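You operate a simulated robot arm through the tools that you are given. There is no shell and no other tool. Be economical: measure what you need, move in short steps, check, and stop when the job is done.

The job below is to be done with a simulated two-armed robot. You get a single attempt, and the scene is never put back.

Task
Screw the cap back on the water bottle.

The check looks at the end state, three seconds after you hand in, the way a careful person would. Anything else that was tipped, shoved, dropped, spilled or broken makes it a failure. A push-on lid holds only when it is set on centred and level and pressed home; a screw cap is set on level and turned clockwise until tight.

Robot
Two 7-joint arms with two-finger parallel grippers on one trunk, on a base that drives. Base frame: it is fixed to the floor where the robot stands at the start and does not move with it; the origin is under the middle of the robot, x ahead of it, y to its left, z up; the surface under the hand at the start is at about z = 0.88. Lengths are in m, angles in rad, forces in N, time in s.
The left shoulder is at the start at [0.06, 0.143, 0.901], the right one opposite. With the tool pointing down near the work surface each hand reaches from about 0.28 to 0.7 m from the robot's upright axis, wherever it stands, measured 20 degrees to its own side. Payload 1.57 kg a hand.
The tool frame of a hand sits at the grasp point between the pads (the TCP): z along the fingers, y along the line on which they close. The tips reach 0.03 m beyond it. Largest opening 0.11 m; finger width 0.024, thickness 0.012; the body of the gripper, 0.048 by 0.112 m, starts 0.078 m behind the TCP.
Orientation is that of the tool frame in the base frame, as a unit quaternion [x, y, z, w]. With the fingers straight down and closing along the base's y, the tool's x points along the base's -x, its y along +y and its z along -z.

Tools
- The arms move only by the tool move_arm. It takes "left_steps", "right_steps" or both (then of equal length, played together; a hand with none holds still); each is a list of rows, each an object of numbers (a shift or turn left out is 0, a gripper value left out holds the last): "tx", "ty", "tz": the shift along the base's x, y, z in m; "ax", "ay", "az": the turn, a rotation vector about the base's x, y, z in rad. In form: [{"tx": .., "ty": .., "tz": .., "ax": .., "ay": .., "az": ..}, ...]. A call has 1 to 12 rows; each row shifts and turns the commanded pose from where the row before left it. "left_jaw" and "right_jaw" are, for a hand that has rows, the closure, from 0 (fully open) to 1 (shut), set as the call begins (left out, the last holds). Each row takes 0.2 s and may step no farther than 0.05 m and 0.15 rad from the row before; otherwise, or with a gripper value out of range, the whole call is refused. A pose out of reach is approached as far as the arm can. The call stops where the force on the tool passes 40 N (or 10 N more than at its start, if that is more) or the arm is blocked; 0.2 s more then pass. The fingers move at their own pace (about 0.045 m/s each) and stop on an object; they squeeze with about 39 N. The grip force told is the motor's: it shows also when the fingers shut on nothing. Time passes only in rows, and 0.2 s behind the last, so rows that do not move let the fingers close. It gives the time, the measured TCP pose, the force on the tool (base axes), the opening and the grip force at its end, in the units of the frame above (readings bear some noise), with the torque about the TCP (base axes, N m) and any sound that the robot's microphone picked up, and new pictures: "views" is both (left out), scene, wrist or none (wrist: the cameras of the hands that moved).
- Cameras (640 x 400 px; columns grow to the right, rows downward): "scene" is now at [0.0519, -0.0109, 1.5207]; the picture's right is [-0.15, -0.99, 0.00], its down [-0.66, 0.10, -0.74] and it looks along [0.73, -0.11, -0.67] (base axes); focal length 248 px, centre (320, 200). "left" rides on the left gripper at [0.07, -0.016, -0.141] in its tool frame; the picture's right is [0.23, 0.97, 0.00], its down [-0.85, 0.20, -0.48] and it looks along [-0.47, 0.11, 0.88] (tool axes); focal length 222 px, centre (320, 200). "right" rides on the right gripper at [0.07, 0.016, -0.141] in its tool frame; the picture's right is [-0.23, 0.97, 0.00], its down [-0.86, -0.20, -0.48] and it looks along [-0.47, -0.11, 0.88] (tool axes); focal length 222 px, centre (320, 200). There is no depth. A picture from a camera that has moved, and an enlarged one, comes with that camera's place and axes in the base frame and with its lens.
- slide_trunk(by): slides the trunk up (or, below 0, down) by that many m; the arms and the scene camera ride with it, the base frame stays. It gives what a move gives, with no picture.
- roll_base(legs): drives the robot by 1 to 6 legs, each [ahead, left, turn to the left] in m, m and rad, along the robot's own axes; the way and the turn of a leg run together, so that a leg with both is an arc; at most 1.5 m and 3.142 rad a leg. The arms and the cameras ride along, it lands a little off, and it stops where it bumps. It gives what a move gives, and a new picture of the scene camera.
- pan_tilt(pan, tilt): turns the head with the scene camera to pan (to the left, within 1.501 rad either way) and tilt (down, from -0.506 to 1.204), counted from straight ahead of the robot. It gives what a move gives, and a new picture of the scene camera.
- close_up(camera, box): a new picture of the part [left, top, right, bottom] of that camera's present view, enlarged. It takes no simulated time.
- job_done(): hands the job in; it is judged then, once.

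Work in short steps. Places have to be worked out from the pictures, the camera data and where the tool is seen: move nearer, look again, correct. Check each grasp and each placing, and mend what went wrong. You have 120 turns and 260 pictures in all, those below and enlarged ones among them. Open the grippers and draw the arms clear of the work before you hand the job in, unless the task says otherwise; then end with one line.

The tools are called after "Call:" as a command line: name --argument value ..., lists and objects as JSON in quotes. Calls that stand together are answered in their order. move_arm: Moves the arms, as the interface text tells. Its arguments: {"type":"object","properties":{"left_steps":{"type":"array","items":{"type":"object","properties":{"tx":{"type":"number"},"ty":{"type":"number"},"tz":{"type":"number"},"ax":{"type":"number"},"ay":{"type":"number"},"az":{"type":"number"}}}},"left_jaw":{"type":"number"},"right_steps":{"type":"array","items":{"type":"object","properties":{"tx":{"type":"number"},"ty":{"type":"number"},"tz":{"type":"number"},"ax":{"type":"number"},"ay":{"type":"number"},"az":{"type":"number"}}}},"right_jaw":{"type":"number"},"views":{"type":"string","enum":["both","scene","wrist","none"]}},"required":[]} The other tools are called the same way: slide_trunk (by) slides the trunk up or down; roll_base (legs) drives the base; pan_tilt (pan, tilt) turns the head that bears the scene camera; close_up (camera, box) takes an enlarged picture of a part of a camera's view; job_done () hands the job in.

At the start:

```text
time: 0.0
left_ee_pos: [0.5002, 0.0575, 1.0002]
left_tool_rot: [0.0, 1.0, 0.0, 0.0]
left_ft_force: [-0.2, 0.2, -0.5]
left_moment: [-0.01, 0.01, 0.0]
left_width: 0.11
left_grip_force: 0.0
right_ee_pos: [0.4879, -0.373, 0.9993]
right_tool_rot: [0.0, 1.0, 0.0, -0.001]
right_ft_force: [0.2, -0.1, -0.5]
right_moment: [-0.01, 0.0, 0.04]
right_width: 0.1102
right_grip_force: 0.1
trunk travel left (down, up): [-0.5, 0.09]
robot x, y, heading: [-0.0006, 0.0006, 0.004]
head pan, tilt: [-0.147, 0.733]
```

scene: 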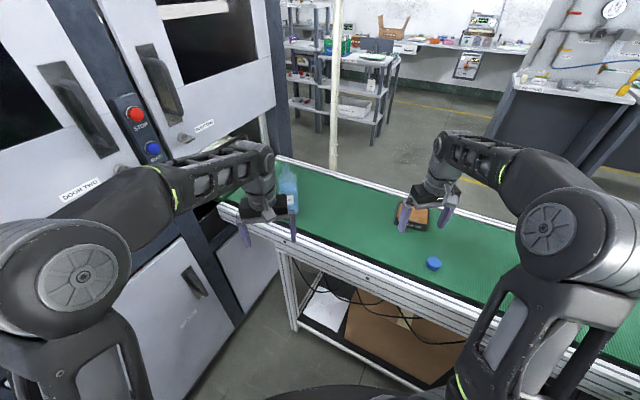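
right: 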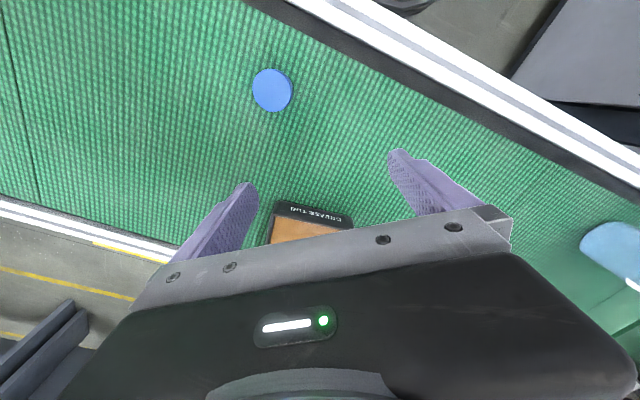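
left: 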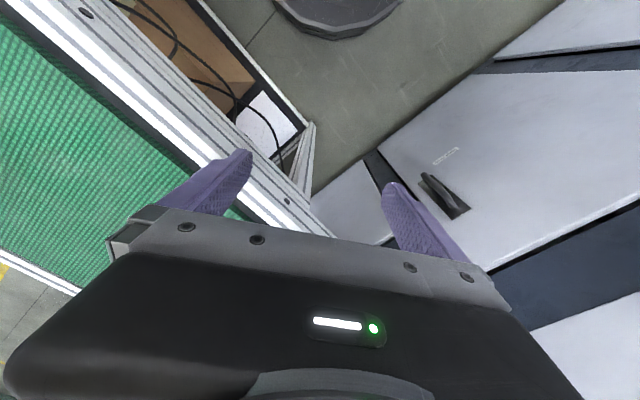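

The blue disc on the green belt looks like the cap, and a bottle stands behind the left hand. I'll enlarge both.

Call:
close_up --camera "scene" --box '[220, 120, 380, 260]'

Call:
close_up --camera "scene" --box '[370, 180, 490, 290]'

Call:
close_up --camera "right" --box '[220, 50, 330, 130]'

```text
2.86 times, centred on (300, 190) of scene
camera zoom: at [0.0519, -0.0109, 1.5207], right [-0.15, -0.99, 0.0], down [-0.66, 0.1, -0.74], along [0.73, -0.11, -0.67], focal length 710 px, centre (377, 229)
```

zoom: 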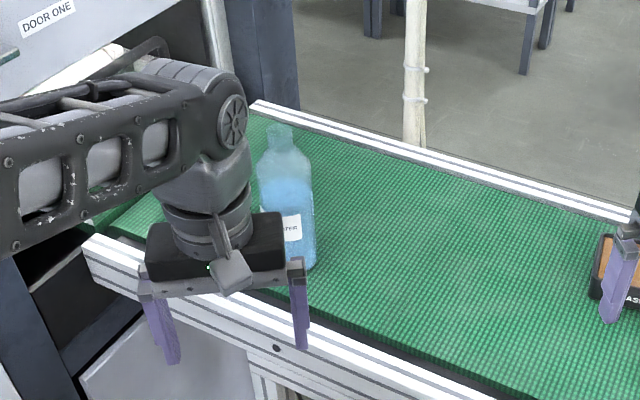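

```text
3.64 times, centred on (430, 235) of scene
camera zoom: at [0.0519, -0.0109, 1.5207], right [-0.15, -0.99, 0.0], down [-0.66, 0.1, -0.74], along [0.73, -0.11, -0.67], focal length 903 px, centre (-80, 73)
```

zoom: 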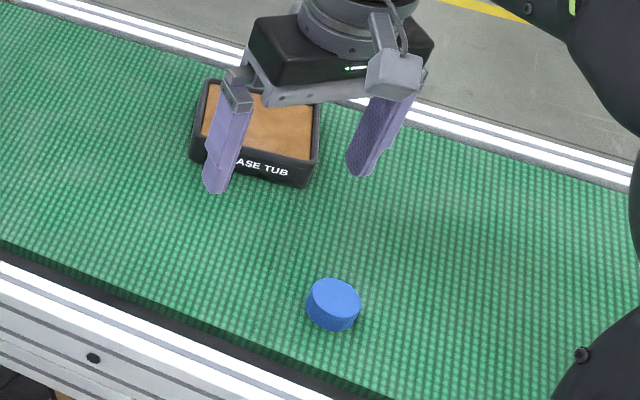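

```text
5.00 times, centred on (275, 90) of right
camera zoom: at [0.4185, -0.3574, 1.1405], right [0.23, 0.97, 0.0], down [0.86, -0.2, 0.48], along [0.47, -0.11, -0.88], focal length 1111 px, centre (545, 750)
```

zoom: 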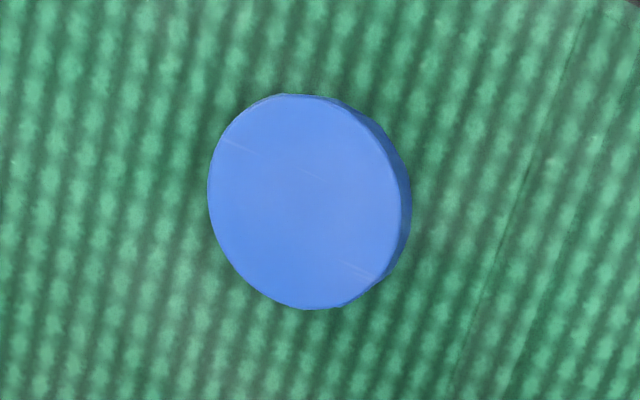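

The cap works out at about (0.417, -0.407) with its top at z≈0.89, and the bottle at about (0.71, 0.0) with its mouth near 1.08. I'll move the right hand above the cap.

Call:
move_arm --right_steps '[{"tx": -0.036, "ty": -0.017}, {"tx": -0.035, "ty": -0.017}, {"tz": -0.02}, {}]' --right_jaw 0.3

```text
time: 1.0
left_ee_pos: [0.4984, 0.0581, 1.0]
left_tool_rot: [-0.001, 1.0, 0.0, 0.0]
left_ft_force: [0.4, -0.2, -0.3]
left_moment: [0.02, -0.02, -0.04]
left_width: 0.1099
left_grip_force: 0.0
right_ee_pos: [0.4165, -0.4072, 0.9796]
right_tool_rot: [0.001, 1.0, 0.001, 0.0]
right_ft_force: [0.3, -0.3, 0.5]
right_moment: [-0.01, 0.0, -0.03]
right_width: 0.0772
right_grip_force: 0.0
trunk travel left (down, up): [-0.5, 0.09]
robot x, y, heading: [-0.0001, 0.0002, -0.003]
head pan, tilt: [-0.147, 0.733]
camera scene: at [0.0515, -0.0109, 1.5207], right [-0.15, -0.99, 0.0], down [-0.66, 0.1, -0.74], along [0.73, -0.11, -0.67], focal length 248 px, centre (320, 200)
camera right: at [0.3468, -0.3913, 1.1202], right [0.23, 0.97, 0.0], down [0.86, -0.2, 0.48], along [0.47, -0.11, -0.88], focal length 222 px, centre (320, 200)
```

scene: 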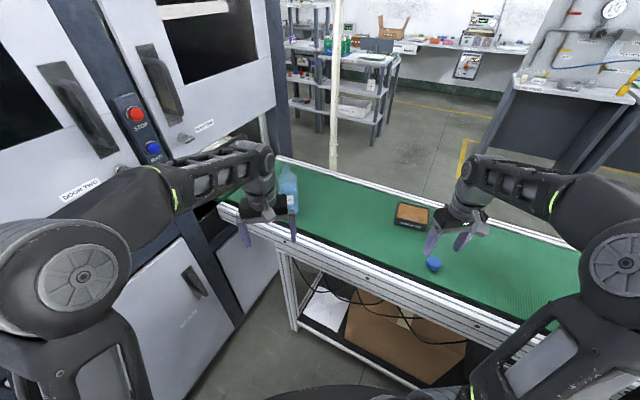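
right: 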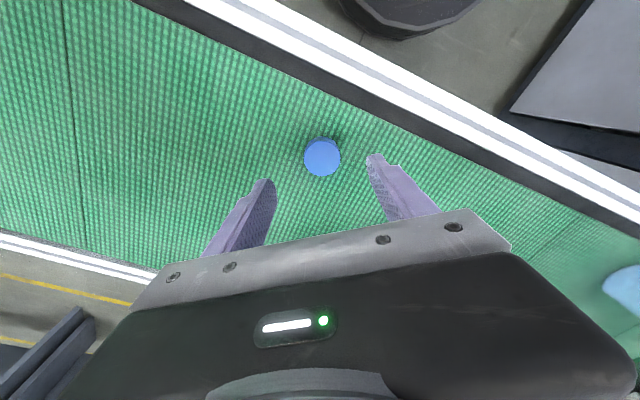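

The new view confirms the cap at (0.416, -0.406). I'll lower the hand so the fingertips are just above the belt.

Call:
move_arm --right_steps '[{"tz": -0.025}, {"tz": -0.02}, {"tz": -0.012, "ty": 0.001}, {"tz": -0.006}, {}]' --views "wrist"

Call:
close_up --camera "right" --box '[240, 100, 420, 230]'

Call:
close_up --camera "scene" --box '[390, 210, 480, 290]'

```text
time: 2.2
left_ee_pos: [0.4997, 0.0585, 0.9994]
left_tool_rot: [0.0, 1.0, 0.0, 0.0]
left_ft_force: [0.6, 0.4, 0.6]
left_moment: [-0.04, 0.02, -0.01]
left_width: 0.1105
left_grip_force: 0.1
right_ee_pos: [0.4164, -0.4064, 0.9163]
right_tool_rot: [0.0, 1.0, 0.0, 0.0]
right_ft_force: [-0.8, 0.3, 0.0]
right_moment: [0.01, 0.02, -0.01]
right_width: 0.0773
right_grip_force: 0.0
trunk travel left (down, up): [-0.5, 0.09]
robot x, y, heading: [0.0003, -0.0025, 0.005]
head pan, tilt: [-0.147, 0.733]
camera right: at [0.3474, -0.3907, 1.0571], right [0.23, 0.97, 0.0], down [0.86, -0.2, 0.48], along [0.47, -0.11, -0.88], focal length 222 px, centre (320, 200)
```

right: 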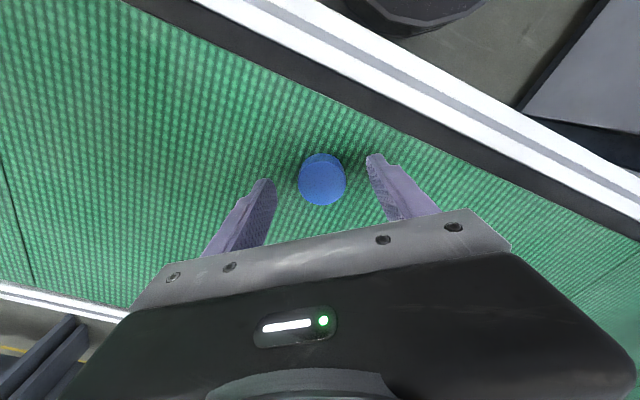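

```text
3.08 times, centred on (330, 165) of right
camera zoom: at [0.3474, -0.3907, 1.0571], right [0.23, 0.97, 0.0], down [0.86, -0.2, 0.48], along [0.47, -0.11, -0.88], focal length 684 px, centre (289, 308)
```

zoom: 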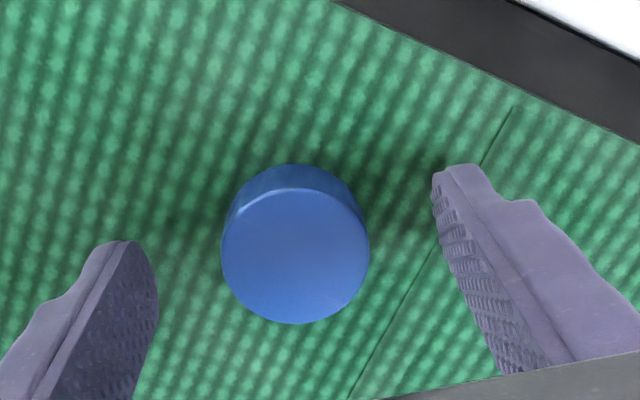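

```text
5.00 times, centred on (435, 250) of scene
camera zoom: at [0.0518, -0.0109, 1.5207], right [-0.15, -0.99, 0.0], down [-0.66, 0.1, -0.74], along [0.73, -0.11, -0.67], focal length 1242 px, centre (-255, -50)
```

zoom: 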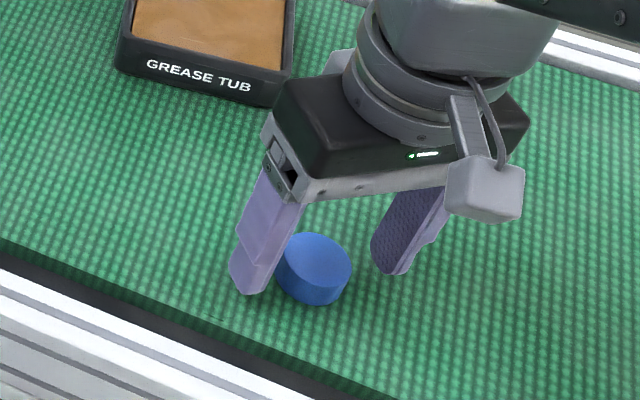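

The cap sits centred between the fingertips. I'll close on it.

Call:
move_arm --right_steps '[{"tz": -0.002}, {}, {}, {}]' --right_jaw 1.0 --views "wrist"

```text
time: 3.2
left_ee_pos: [0.4994, 0.0568, 1.0]
left_tool_rot: [0.0, 1.0, 0.0, 0.0]
left_ft_force: [0.2, -0.4, -0.3]
left_moment: [-0.01, 0.0, -0.02]
left_width: 0.11
left_grip_force: 0.1
right_ee_pos: [0.4174, -0.4062, 0.9142]
right_tool_rot: [0.001, 1.0, 0.0, 0.0]
right_ft_force: [-0.3, 0.5, 0.6]
right_moment: [0.0, -0.01, -0.02]
right_width: 0.0377
right_grip_force: 28.3
trunk travel left (down, up): [-0.5, 0.09]
robot x, y, heading: [0.0009, -0.0031, 0.001]
head pan, tilt: [-0.147, 0.733]
camera right: at [0.3474, -0.391, 1.0552], right [0.23, 0.97, 0.0], down [0.86, -0.2, 0.48], along [0.47, -0.11, -0.88], focal length 222 px, centre (320, 200)
```

right: 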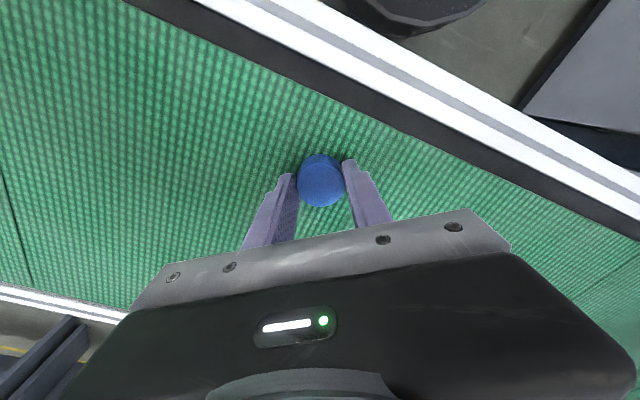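

The cap is held, 37.7 mm across. I'll lift it clear while drawing the left hand back and pitching it forward for a sideways bottle grip.

Call:
move_arm --right_steps '[{"tz": 0.02}, {"tz": 0.04}, {"tz": 0.045}, {"tz": 0.045}, {"tz": 0.045}, {"tz": 0.045}, {}]' --left_steps '[{"tx": -0.02, "ay": -0.14}, {"tx": -0.02, "ay": -0.14}, {"tx": -0.02, "ay": -0.14}, {"tx": -0.02, "ay": -0.14}, {"ay": -0.14}, {"ay": -0.1}, {}]'

```text
time: 4.8
left_ee_pos: [0.4195, 0.057, 0.9994]
left_tool_rot: [0.0, 0.921, 0.0, 0.39]
left_ft_force: [0.1, 0.2, -0.1]
left_moment: [0.01, 0.01, 0.01]
left_width: 0.11
left_grip_force: 0.1
right_ee_pos: [0.4178, -0.4068, 1.0762]
right_tool_rot: [0.0, 1.0, 0.0, 0.001]
right_ft_force: [0.0, -0.3, 0.0]
right_moment: [-0.02, 0.0, 0.0]
right_width: 0.036
right_grip_force: 39.2
right hand out of reach, approached as far as the arm can: row 5, 6
trunk travel left (down, up): [-0.5, 0.09]
robot x, y, heading: [-0.0021, 0.0021, -0.002]
head pan, tilt: [-0.147, 0.733]
camera scene: at [0.0519, -0.011, 1.5207], right [-0.15, -0.99, 0.0], down [-0.66, 0.1, -0.74], along [0.73, -0.11, -0.67], focal length 248 px, centre (320, 200)
camera right: at [0.347, -0.391, 1.2163], right [0.23, 0.97, 0.0], down [0.85, -0.2, 0.48], along [0.47, -0.11, -0.88], focal length 222 px, centre (320, 200)
camera left: at [0.2698, 0.0426, 1.0489], right [-0.16, 0.97, -0.16], down [0.25, 0.2, 0.95], along [0.95, 0.11, -0.28], focal length 222 px, centre (320, 200)
```

scene: 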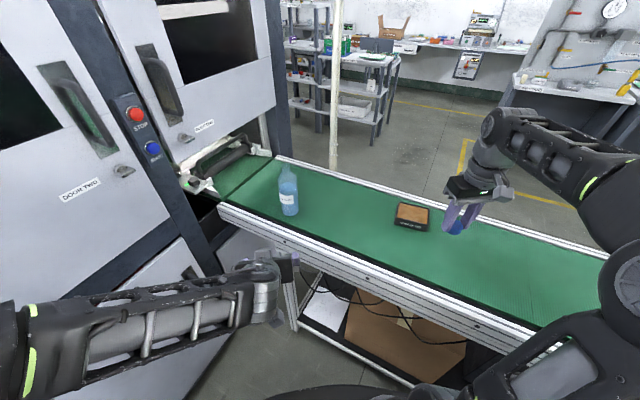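
right: 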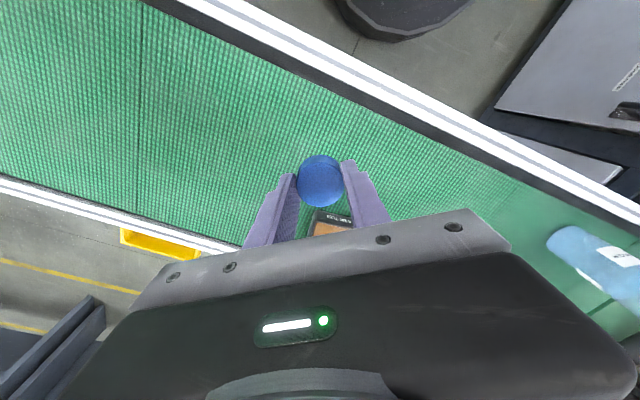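
left: 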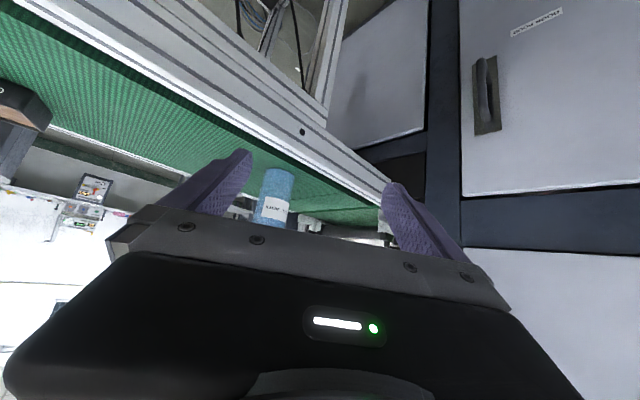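

The right arm tops out at z≈1.076 with the tool down, so I'll raise the trunk fully for headroom and zoom on the bottle.

Call:
slide_trunk --by 0.089

Call:
close_up --camera "scene" --box '[240, 140, 340, 230]'

Call:
close_up --camera "left" --box '[180, 130, 420, 280]'

```text
time: 6.0
left_ee_pos: [0.4196, 0.0578, 1.0885]
left_tool_rot: [0.0, 0.921, 0.0, 0.388]
left_ft_force: [-0.6, -0.6, 0.8]
left_moment: [0.01, -0.01, -0.01]
left_width: 0.11
left_grip_force: 0.2
right_ee_pos: [0.417, -0.4055, 1.1637]
right_tool_rot: [0.001, 1.0, 0.0, 0.001]
right_ft_force: [0.5, 0.7, 1.0]
right_moment: [-0.01, -0.03, -0.01]
right_width: 0.0361
right_grip_force: 38.5
trunk travel left (down, up): [-0.589, 0.001]
robot x, y, heading: [0.0012, 0.0027, 0.003]
head pan, tilt: [-0.147, 0.733]
```

```text
4.44 times, centred on (290, 185) of scene
camera zoom: at [0.0519, -0.011, 1.6097], right [-0.15, -0.99, 0.0], down [-0.66, 0.1, -0.74], along [0.73, -0.11, -0.67], focal length 1104 px, centre (453, 267)
```

zoom: 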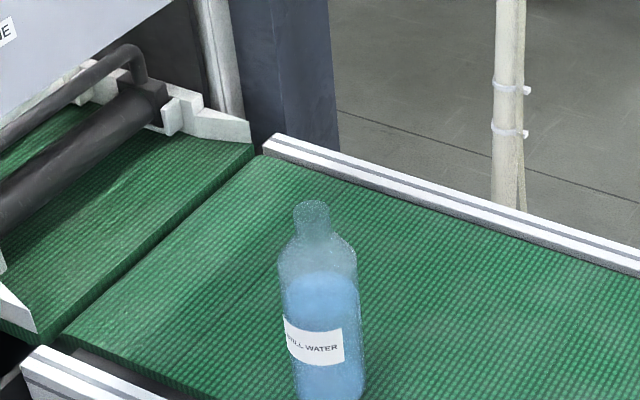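

```text
2.67 times, centred on (300, 205) of left
camera zoom: at [0.27, 0.0426, 1.1381], right [-0.16, 0.97, -0.16], down [0.25, 0.2, 0.95], along [0.95, 0.11, -0.28], focal length 592 px, centre (373, 187)
```

zoom: 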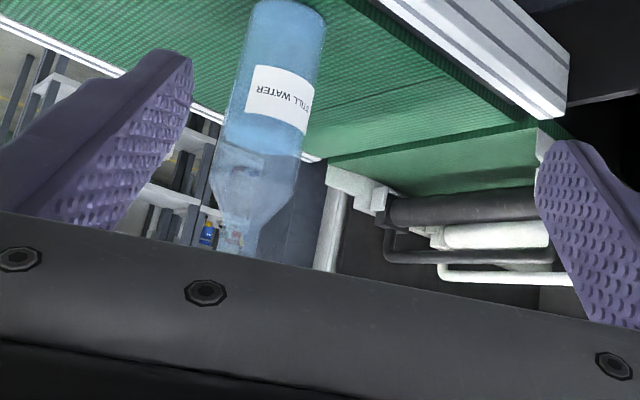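

Next, the whole bottle from the scene camera, to fix its axis and base.

Call:
close_up --camera "scene" --box '[230, 165, 350, 240]'

Call:
close_up --camera "left" --box '[200, 70, 380, 230]'

```text
5.33 times, centred on (290, 202) of scene
camera zoom: at [0.0519, -0.011, 1.6097], right [-0.15, -0.99, 0.0], down [-0.66, 0.1, -0.74], along [0.73, -0.11, -0.67], focal length 1325 px, centre (480, 187)
```

zoom: 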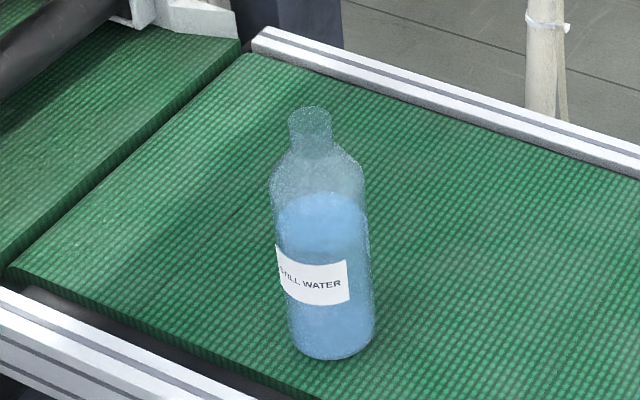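

```text
2.50 times, centred on (290, 150) of left
camera zoom: at [0.27, 0.0426, 1.1381], right [-0.16, 0.97, -0.16], down [0.25, 0.2, 0.95], along [0.95, 0.11, -0.28], focal length 555 px, centre (395, 325)
```

zoom: 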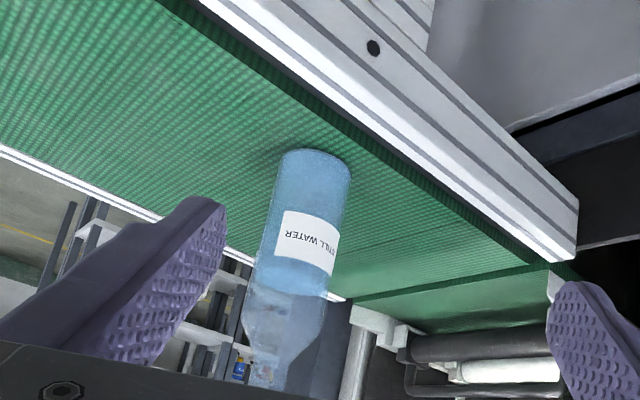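

The bottle axis works out at (0.711, 0.0) with its mouth at z≈1.085, too far for the right arm at that height. The plan is to side-grip it with the left hand and carry it level to about (0.485, -0.33). First the left hand goes to a pre-grasp and the right hand moves out of the way.

Call:
move_arm --left_steps '[{"tx": 0.032, "ty": -0.0115, "tz": -0.026}, {"tx": 0.032, "ty": -0.0115, "tz": -0.026}, {"tx": 0.032, "ty": -0.0115, "tz": -0.026}, {"tx": 0.032, "ty": -0.0115, "tz": -0.026}, {"tx": 0.032, "ty": -0.0115, "tz": -0.026}, {}]' --right_steps '[{"ty": -0.03}, {"ty": -0.03}, {"ty": -0.03, "tz": -0.02}, {}, {}, {}]'

Call:
close_up --camera "scene" --box '[220, 160, 360, 250]'

```text
time: 7.4
left_ee_pos: [0.5788, 0.0024, 0.9594]
left_tool_rot: [0.0, 0.921, -0.001, 0.39]
left_ft_force: [0.6, 0.7, 0.1]
left_moment: [0.01, -0.02, 0.01]
left_width: 0.1097
left_grip_force: 0.0
right_ee_pos: [0.4168, -0.4966, 1.146]
right_tool_rot: [0.001, 1.0, 0.0, 0.002]
right_ft_force: [0.1, 0.5, -0.7]
right_moment: [-0.03, -0.03, 0.01]
right_width: 0.0362
right_grip_force: 39.5
trunk travel left (down, up): [-0.589, 0.001]
robot x, y, heading: [0.0, 0.0031, -0.003]
head pan, tilt: [-0.147, 0.733]
camera scene: at [0.0509, -0.0104, 1.6098], right [-0.15, -0.99, 0.0], down [-0.66, 0.1, -0.74], along [0.74, -0.11, -0.67], focal length 248 px, centre (320, 200)
camera right: at [0.3457, -0.4809, 1.2864], right [0.23, 0.97, 0.0], down [0.85, -0.2, 0.48], along [0.47, -0.11, -0.88], focal length 222 px, centre (320, 200)
camera left: at [0.4286, -0.0129, 1.0087], right [-0.16, 0.97, -0.16], down [0.25, 0.2, 0.95], along [0.95, 0.11, -0.28], focal length 222 px, centre (320, 200)
```

scene: 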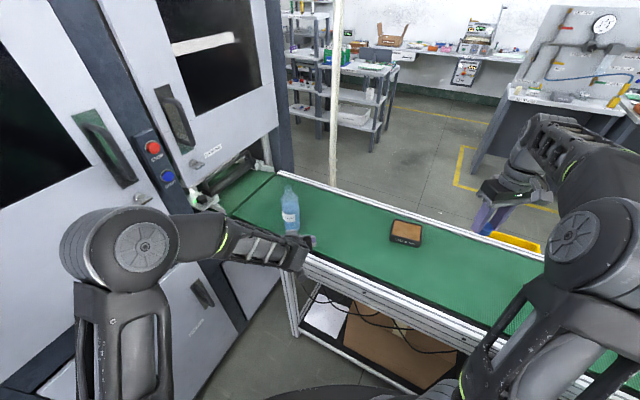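
right: 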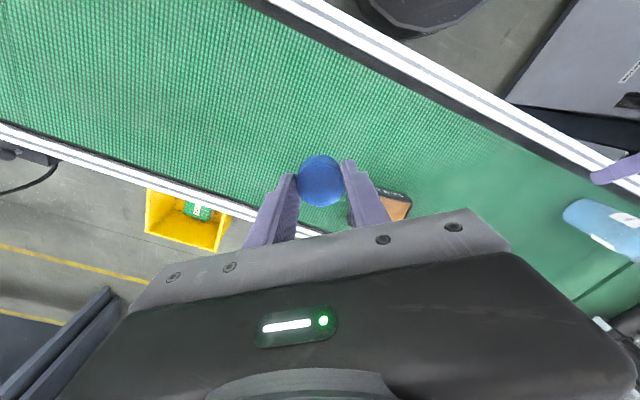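
left: 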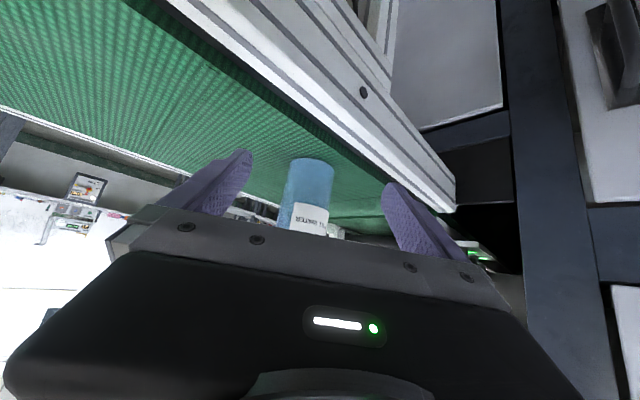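

```text
4.44 times, centred on (290, 205) of scene
camera zoom: at [0.0509, -0.0104, 1.6098], right [-0.15, -0.99, 0.0], down [-0.66, 0.1, -0.74], along [0.74, -0.11, -0.67], focal length 1104 px, centre (453, 178)
```

zoom: 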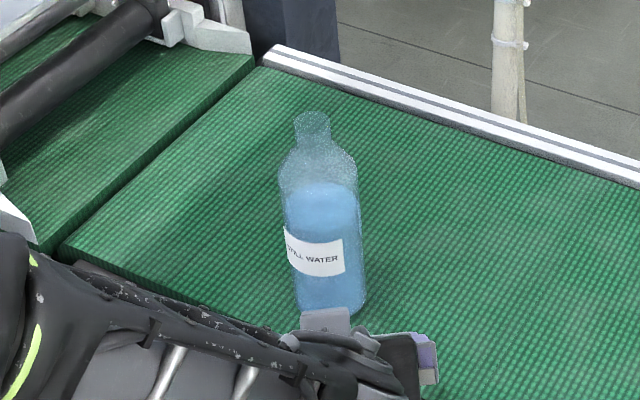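

The bottle is straight ahead of the open fingers at x≈0.712, y≈0. I'll advance to straddle it.

Call:
move_arm --left_steps '[{"tx": 0.035}, {"tx": 0.035}, {"tx": 0.03, "ty": -0.002}, {"tx": 0.03}, {}]'

Call:
close_up --camera "scene" --box '[220, 160, 360, 250]'

```text
time: 8.6
left_ee_pos: [0.7092, -0.0007, 0.9591]
left_tool_rot: [0.001, 0.921, -0.001, 0.389]
left_ft_force: [-0.1, 0.6, -0.5]
left_moment: [0.04, -0.05, 0.01]
left_width: 0.1099
left_grip_force: 0.0
right_ee_pos: [0.4174, -0.4977, 1.1454]
right_tool_rot: [0.001, 1.0, 0.0, 0.0]
right_ft_force: [-0.2, 0.2, -0.6]
right_moment: [-0.01, -0.02, 0.02]
right_width: 0.0364
right_grip_force: 38.6
trunk travel left (down, up): [-0.589, 0.001]
robot x, y, heading: [-0.003, 0.0018, -0.006]
head pan, tilt: [-0.147, 0.733]
camera scene: at [0.0515, -0.0109, 1.6097], right [-0.15, -0.99, 0.0], down [-0.66, 0.1, -0.74], along [0.73, -0.11, -0.67], focal length 248 px, centre (320, 200)
camera left: at [0.5598, -0.0161, 1.0089], right [-0.16, 0.97, -0.16], down [0.25, 0.2, 0.95], along [0.95, 0.11, -0.28], focal length 222 px, centre (320, 200)
```

scene: 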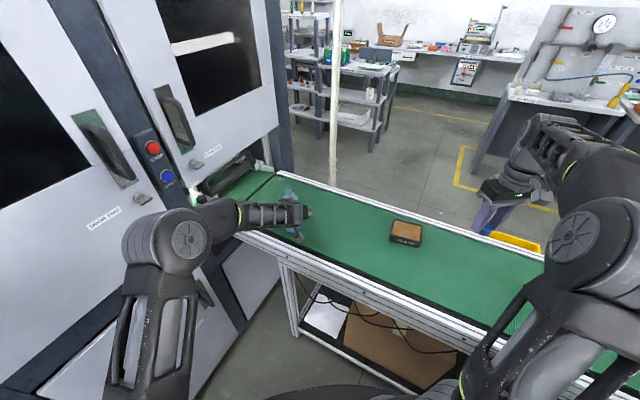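
left: 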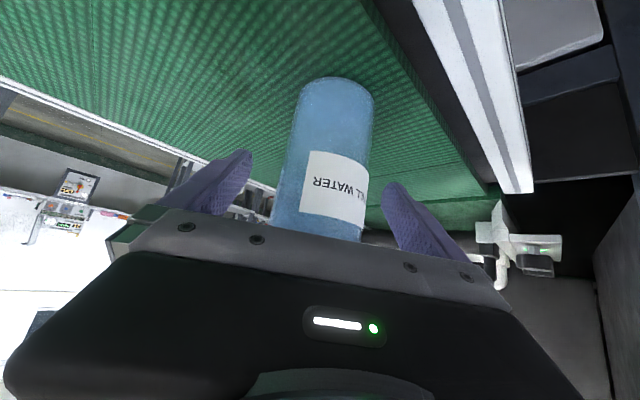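

```text
4.44 times, centred on (290, 205) of scene
camera zoom: at [0.0515, -0.0109, 1.6097], right [-0.15, -0.99, 0.0], down [-0.66, 0.1, -0.74], along [0.73, -0.11, -0.67], focal length 1104 px, centre (453, 178)
```

zoom: 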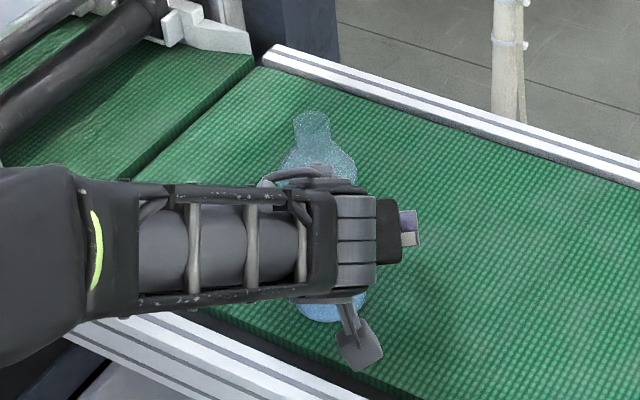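

The bottle is between the pads. I'll close on it at moderate closure.

Call:
move_arm --left_steps '[{}, {}, {}, {}, {}]' --left_jaw 0.5 --views "wrist"

```text
time: 9.8
left_ee_pos: [0.7082, -0.0005, 0.9589]
left_tool_rot: [-0.001, 0.921, 0.0, 0.39]
left_ft_force: [0.7, 2.8, -0.9]
left_moment: [0.12, -0.03, 0.05]
left_width: 0.0625
left_grip_force: 33.8
right_ee_pos: [0.4163, -0.495, 1.1457]
right_tool_rot: [-0.001, 1.0, 0.0, 0.0]
right_ft_force: [-0.3, -0.2, -0.3]
right_moment: [0.02, -0.01, 0.0]
right_width: 0.0362
right_grip_force: 38.8
trunk travel left (down, up): [-0.589, 0.001]
robot x, y, heading: [-0.0003, 0.0012, -0.001]
head pan, tilt: [-0.147, 0.733]
camera left: at [0.5599, -0.0154, 1.0086], right [-0.16, 0.97, -0.16], down [0.25, 0.2, 0.95], along [0.95, 0.11, -0.28], focal length 222 px, centre (320, 200)
```

left: 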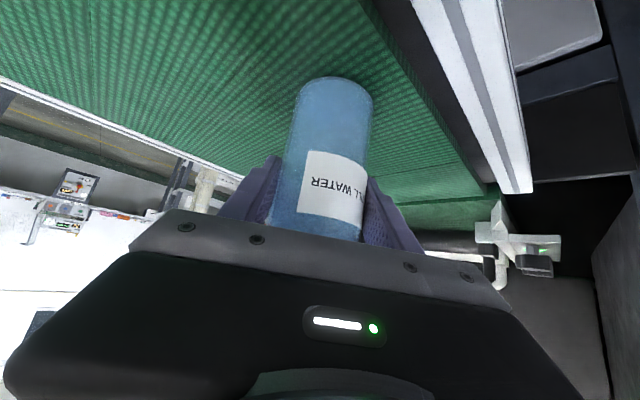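

The bottle is gripped. I'll lift 15 mm and carry it level and slowly toward the right, turning the yaw as it goes.

Call:
move_arm --left_steps '[{"tz": 0.007}, {"tz": 0.008}, {"tx": -0.008, "ty": -0.012}, {"tx": -0.014, "ty": -0.02, "az": -0.04}, {"tx": -0.014, "ty": -0.02, "az": -0.04}, {"tx": -0.014, "ty": -0.02, "az": -0.04}, {"tx": -0.014, "ty": -0.02, "az": -0.04}, {"tx": -0.014, "ty": -0.02, "az": -0.04}, {"tx": -0.014, "ty": -0.02, "az": -0.04}, {"tx": -0.008, "ty": -0.012, "az": -0.04}, {}]'

```text
time: 12.2
left_ee_pos: [0.6087, -0.1462, 0.9736]
left_tool_rot: [0.128, 0.912, -0.054, 0.385]
left_ft_force: [-0.3, -0.8, -3.4]
left_moment: [-0.01, 0.05, -0.01]
left_width: 0.0621
left_grip_force: 38.6
right_ee_pos: [0.4165, -0.4964, 1.1447]
right_tool_rot: [0.0, 1.0, 0.0, 0.0]
right_ft_force: [-0.6, 0.8, -0.1]
right_moment: [0.01, 0.0, 0.03]
right_width: 0.036
right_grip_force: 39.1
trunk travel left (down, up): [-0.589, 0.001]
robot x, y, heading: [0.0017, 0.0023, 0.001]
head pan, tilt: [-0.147, 0.733]
camera scene: at [0.0523, -0.0111, 1.6097], right [-0.15, -0.99, 0.0], down [-0.66, 0.1, -0.74], along [0.73, -0.11, -0.67], focal length 248 px, centre (320, 200)
camera left: at [0.4606, -0.1192, 1.0229], right [0.12, 0.98, -0.16], down [0.3, 0.12, 0.95], along [0.95, -0.16, -0.28], focal length 222 px, centre (320, 200)
```

scene: 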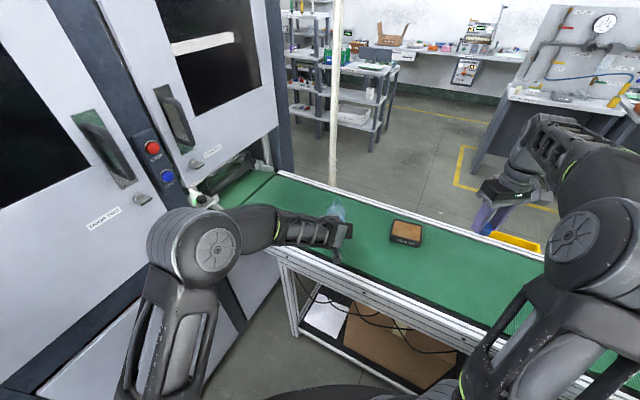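
left: 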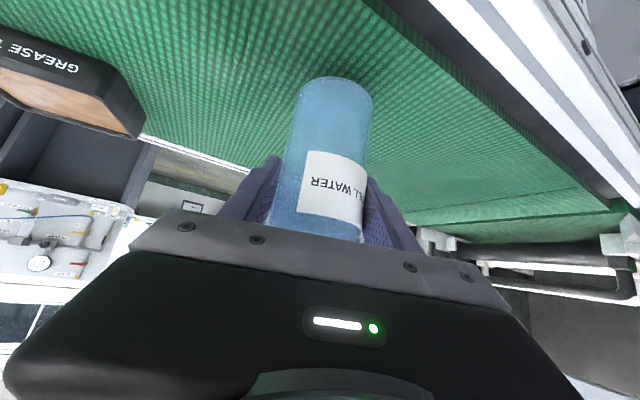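

The bottle is held firmly and level. Continuing the carry.

Call:
move_arm --left_steps '[{"tx": -0.008, "ty": -0.012, "az": -0.03}, {"tx": -0.014, "ty": -0.021, "az": -0.04}, {"tx": -0.014, "ty": -0.021, "az": -0.04}, {"tx": -0.014, "ty": -0.021, "az": -0.04}, {"tx": -0.014, "ty": -0.021, "az": -0.04}, {"tx": -0.014, "ty": -0.021, "az": -0.04}, {"tx": -0.014, "ty": -0.021, "az": -0.04}, {"tx": -0.014, "ty": -0.021, "az": -0.04}, {"tx": -0.012, "ty": -0.018, "az": -0.04}, {"tx": -0.004, "ty": -0.006, "az": -0.03}, {}]'

Call:
close_up --camera "scene" --box '[320, 160, 460, 280]'

```text
time: 14.6
left_ee_pos: [0.4874, -0.329, 0.9727]
left_tool_rot: [0.298, 0.871, -0.126, 0.369]
left_ft_force: [-0.8, -0.4, -4.0]
left_moment: [0.0, -0.01, 0.01]
left_width: 0.0621
left_grip_force: 39.3
right_ee_pos: [0.4162, -0.4969, 1.1445]
right_tool_rot: [0.001, 1.0, 0.0, 0.0]
right_ft_force: [-0.7, -0.8, 0.7]
right_moment: [0.01, -0.01, -0.01]
right_width: 0.0362
right_grip_force: 38.5
trunk travel left (down, up): [-0.589, 0.001]
robot x, y, heading: [0.0018, 0.0022, 0.001]
head pan, tilt: [-0.147, 0.733]
camera scene: at [0.0521, -0.0113, 1.6097], right [-0.15, -0.99, 0.0], down [-0.66, 0.1, -0.74], along [0.73, -0.11, -0.67], focal length 248 px, centre (320, 200)
camera left: at [0.3595, -0.2482, 1.0227], right [0.47, 0.87, -0.16], down [0.32, 0.0, 0.95], along [0.82, -0.5, -0.28], focal length 222 px, centre (320, 200)
```

scene: 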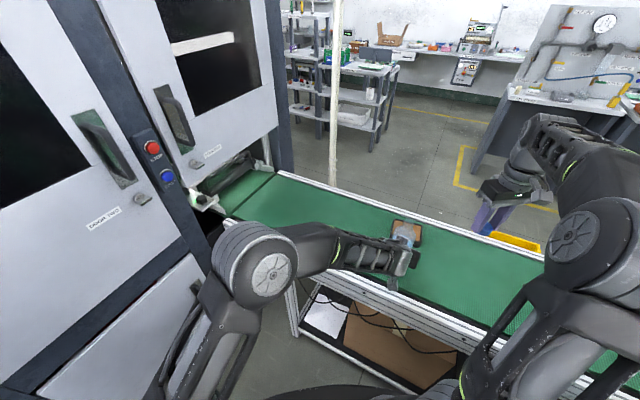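
left: 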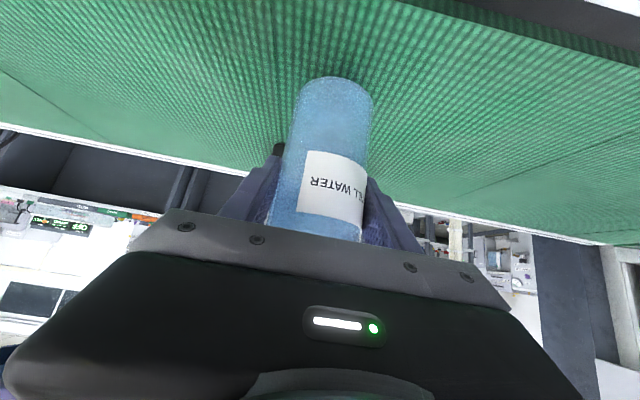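

```text
3.33 times, centred on (390, 220) of scene
camera zoom: at [0.0521, -0.0113, 1.6097], right [-0.15, -0.99, 0.0], down [-0.66, 0.1, -0.74], along [0.73, -0.11, -0.67], focal length 828 px, centre (87, 133)
```

zoom: 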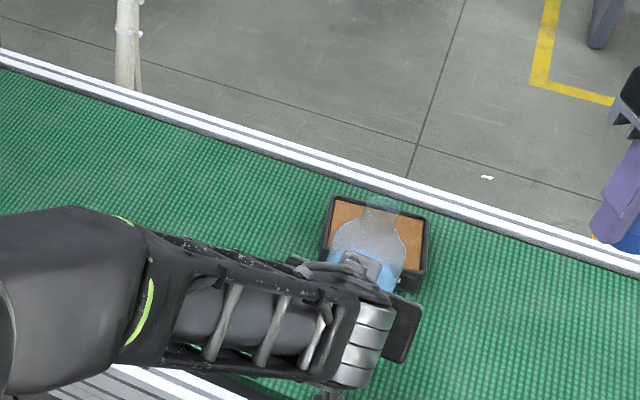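

The bottle is over the target, clear of the tub. I'll set it down on the belt while still gripped.

Call:
move_arm --left_steps '[{"tz": -0.006}, {"tz": -0.005}, {"tz": -0.003}, {}]' --views "wrist"

Call:
close_up --camera "scene" --box '[370, 190, 450, 250]'

Call:
close_up --camera "right" --box '[330, 100, 640, 300]'

```text
time: 15.6
left_ee_pos: [0.4887, -0.3292, 0.9598]
left_tool_rot: [0.298, 0.872, -0.126, 0.368]
left_ft_force: [-0.4, 0.1, -3.5]
left_moment: [-0.01, 0.05, 0.0]
left_width: 0.0619
left_grip_force: 38.5
right_ee_pos: [0.4174, -0.4963, 1.1444]
right_tool_rot: [-0.001, 1.0, 0.0, 0.001]
right_ft_force: [0.0, -0.1, 0.5]
right_moment: [0.0, 0.0, 0.0]
right_width: 0.0361
right_grip_force: 39.1
trunk travel left (down, up): [-0.589, 0.001]
robot x, y, heading: [-0.0012, 0.0006, -0.002]
head pan, tilt: [-0.147, 0.733]
camera left: at [0.3598, -0.2484, 1.009], right [0.47, 0.87, -0.16], down [0.32, 0.0, 0.95], along [0.82, -0.5, -0.28], focal length 222 px, centre (320, 200)
```

left: 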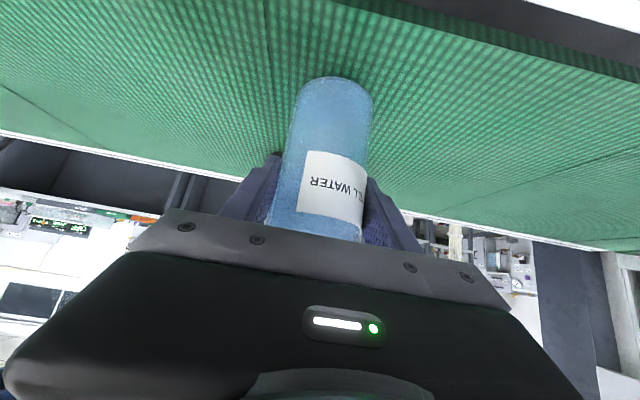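

```text
6.67 times, centred on (410, 220) of scene
camera zoom: at [0.0522, -0.0112, 1.6097], right [-0.15, -0.99, 0.0], down [-0.66, 0.1, -0.74], along [0.73, -0.11, -0.67], focal length 1656 px, centre (-280, 67)
```

zoom: 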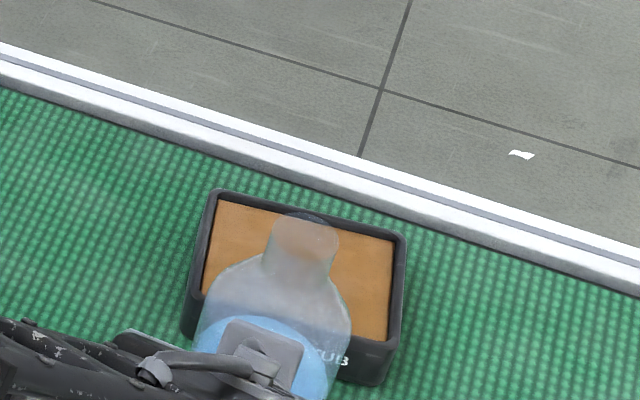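

```text
2.00 times, centred on (485, 200) of right
camera zoom: at [0.3467, -0.4815, 1.2858], right [0.23, 0.97, 0.0], down [0.85, -0.2, 0.48], along [0.47, -0.11, -0.88], focal length 444 px, centre (-10, 200)
```

zoom: 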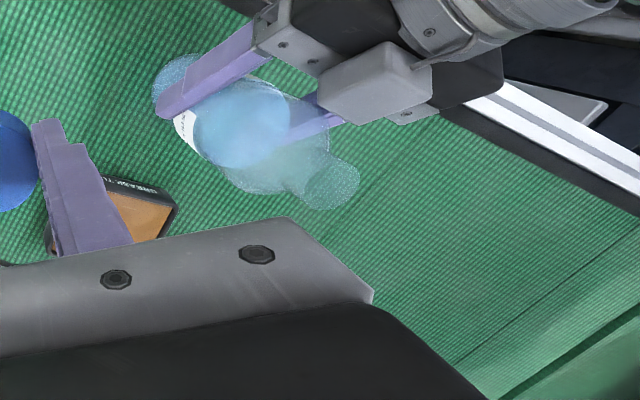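

Force still reads −3.5 N, so the bottle hangs slightly clear of the belt. I'll ease it down a few mm.

Call:
move_arm --left_steps '[{"tz": -0.0015}, {}]' --views "none"

Call:
move_arm --left_steps '[{"tz": -0.001}, {}]' --views "none"

```text
time: 16.2
left_ee_pos: [0.4876, -0.3288, 0.9592]
left_tool_rot: [0.297, 0.871, -0.126, 0.37]
left_ft_force: [-1.4, 3.9, 6.0]
left_moment: [0.49, 0.29, -0.13]
left_width: 0.062
left_grip_force: 38.9
right_ee_pos: [0.4163, -0.4957, 1.1463]
right_tool_rot: [0.0, 1.0, 0.0, 0.001]
right_ft_force: [-0.1, 0.4, 0.1]
right_moment: [0.01, 0.0, 0.03]
right_width: 0.0362
right_grip_force: 38.9
trunk travel left (down, up): [-0.589, 0.001]
robot x, y, heading: [-0.0055, -0.0005, -0.001]
head pan, tilt: [-0.147, 0.733]
```

```text
time: 16.8
left_ee_pos: [0.4885, -0.3298, 0.9597]
left_tool_rot: [0.299, 0.871, -0.127, 0.369]
left_ft_force: [0.8, 3.9, 12.3]
left_moment: [0.55, 0.23, -0.21]
left_width: 0.062
left_grip_force: 38.6
right_ee_pos: [0.4159, -0.4966, 1.1464]
right_tool_rot: [0.0, 1.0, 0.0, 0.002]
right_ft_force: [0.2, 0.6, 0.5]
right_moment: [-0.01, 0.01, 0.0]
right_width: 0.0362
right_grip_force: 38.9
trunk travel left (down, up): [-0.589, 0.001]
robot x, y, heading: [0.0007, 0.0008, -0.005]
head pan, tilt: [-0.147, 0.733]
```

The bottle is grounded. I'll relax the grip briefly so it stands truly level, then regrasp.

Call:
move_arm --left_steps '[{}, {}, {}]' --left_jaw 0.36 --views "none"

Call:
move_arm --left_steps '[{}, {}, {}]' --left_jaw 0.5 --views "both"

Call:
close_up --camera "scene" --box '[370, 190, 450, 250]'

```text
time: 17.6
left_ee_pos: [0.4865, -0.3291, 0.9562]
left_tool_rot: [0.298, 0.872, -0.126, 0.368]
left_ft_force: [-0.5, -0.2, -0.3]
left_moment: [0.0, 0.01, 0.02]
left_width: 0.0704
left_grip_force: 0.1
right_ee_pos: [0.4156, -0.4967, 1.1456]
right_tool_rot: [0.0, 1.0, 0.0, 0.001]
right_ft_force: [0.6, 0.3, -0.6]
right_moment: [0.0, 0.0, 0.02]
right_width: 0.0361
right_grip_force: 38.9
trunk travel left (down, up): [-0.589, 0.001]
robot x, y, heading: [-0.0003, 0.0007, -0.001]
head pan, tilt: [-0.147, 0.733]
```

```text
time: 18.4
left_ee_pos: [0.4879, -0.3287, 0.9573]
left_tool_rot: [0.299, 0.872, -0.126, 0.368]
left_ft_force: [0.5, 1.6, 0.0]
left_moment: [0.08, -0.12, -0.01]
left_width: 0.0625
left_grip_force: 35.9
right_ee_pos: [0.4165, -0.4957, 1.145]
right_tool_rot: [-0.001, 1.0, -0.001, 0.001]
right_ft_force: [0.0, 1.0, -0.5]
right_moment: [-0.02, 0.02, 0.02]
right_width: 0.0358
right_grip_force: 39.2
trunk travel left (down, up): [-0.589, 0.001]
robot x, y, heading: [0.0014, 0.0024, -0.003]
head pan, tilt: [-0.147, 0.733]
camera scene: at [0.0519, -0.0109, 1.6097], right [-0.15, -0.99, 0.0], down [-0.66, 0.1, -0.74], along [0.73, -0.11, -0.67], focal length 248 px, centre (320, 200)
camera left: at [0.3599, -0.2486, 1.0067], right [0.47, 0.87, -0.16], down [0.32, 0.0, 0.95], along [0.82, -0.5, -0.28], focal length 222 px, centre (320, 200)
```

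scene: 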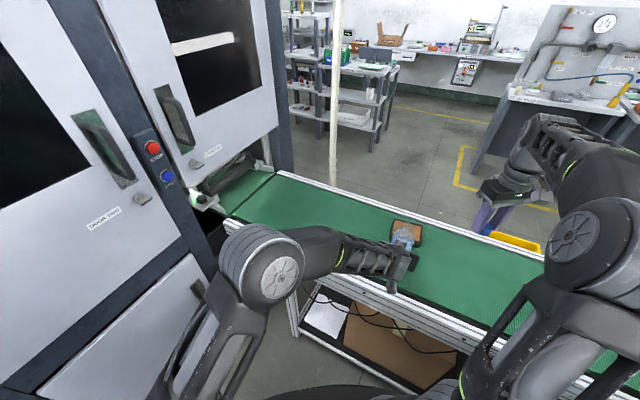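
left: 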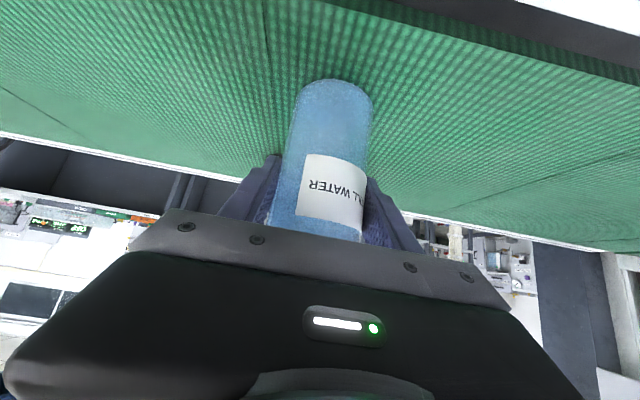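

```text
6.67 times, centred on (410, 220) of scene
camera zoom: at [0.0519, -0.0109, 1.6097], right [-0.15, -0.99, 0.0], down [-0.66, 0.1, -0.74], along [0.73, -0.11, -0.67], focal length 1656 px, centre (-280, 67)
```

zoom: 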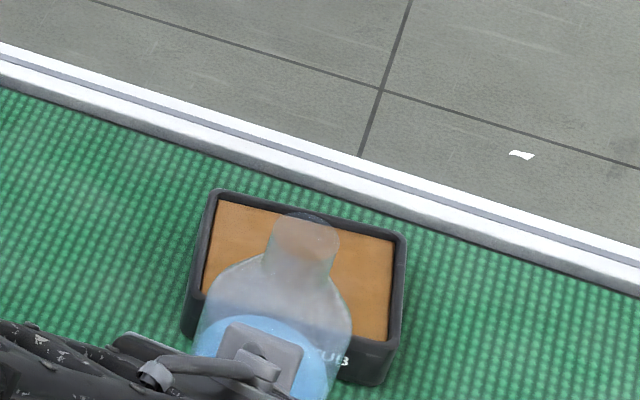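

The mouth is measured at (0.488, -0.328), matching the left TCP. Away from the bottle, I'll pre-rotate the right hand counter-clockwise to leave room for clockwise turning.

Call:
move_arm --right_steps '[{"az": 0.15}, {"az": 0.15}, {"az": 0.15}, {"az": 0.15}, {"az": 0.15}, {"az": 0.15}, {"az": 0.15}, {"az": 0.15}, {"az": 0.15}, {}]'

```text
time: 20.6
left_ee_pos: [0.4873, -0.3288, 0.9582]
left_tool_rot: [0.298, 0.871, -0.126, 0.369]
left_ft_force: [1.3, 1.3, -0.2]
left_moment: [0.22, -0.14, -0.02]
left_width: 0.0621
left_grip_force: 38.8
right_ee_pos: [0.4167, -0.4964, 1.1447]
right_tool_rot: [-0.625, 0.781, 0.0, 0.002]
right_ft_force: [-1.0, 1.1, 0.0]
right_moment: [0.0, -0.02, 0.02]
right_width: 0.036
right_grip_force: 38.6
trunk travel left (down, up): [-0.589, 0.001]
robot x, y, heading: [0.0017, -0.0013, -0.004]
head pan, tilt: [-0.147, 0.733]
camera scene: at [0.0521, -0.0108, 1.6097], right [-0.15, -0.99, 0.0], down [-0.66, 0.1, -0.74], along [0.73, -0.11, -0.67], focal length 248 px, centre (320, 200)
camera right: at [0.3856, -0.5615, 1.2854], right [-0.9, 0.43, 0.0], down [0.38, 0.79, 0.48], along [0.21, 0.43, -0.88], focal length 222 px, centre (320, 200)
```

scene: 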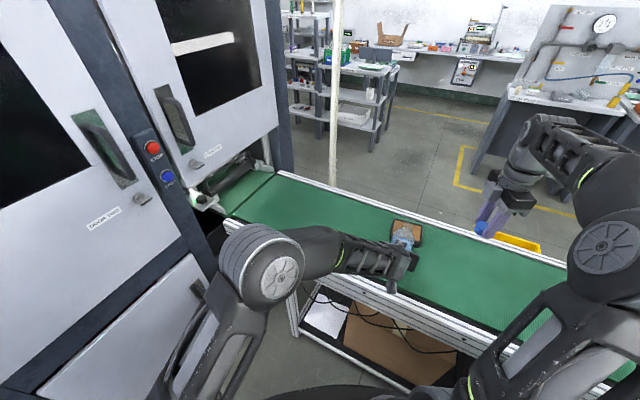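
right: 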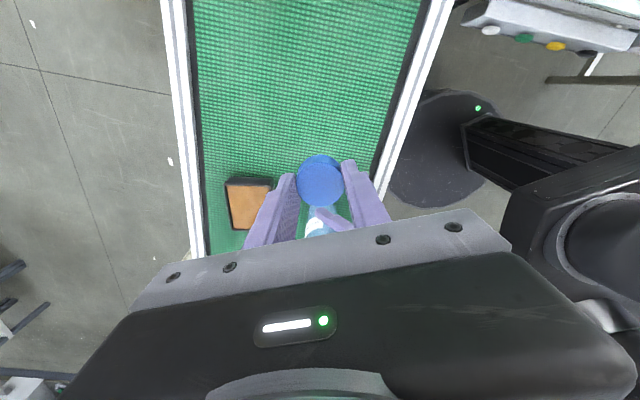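

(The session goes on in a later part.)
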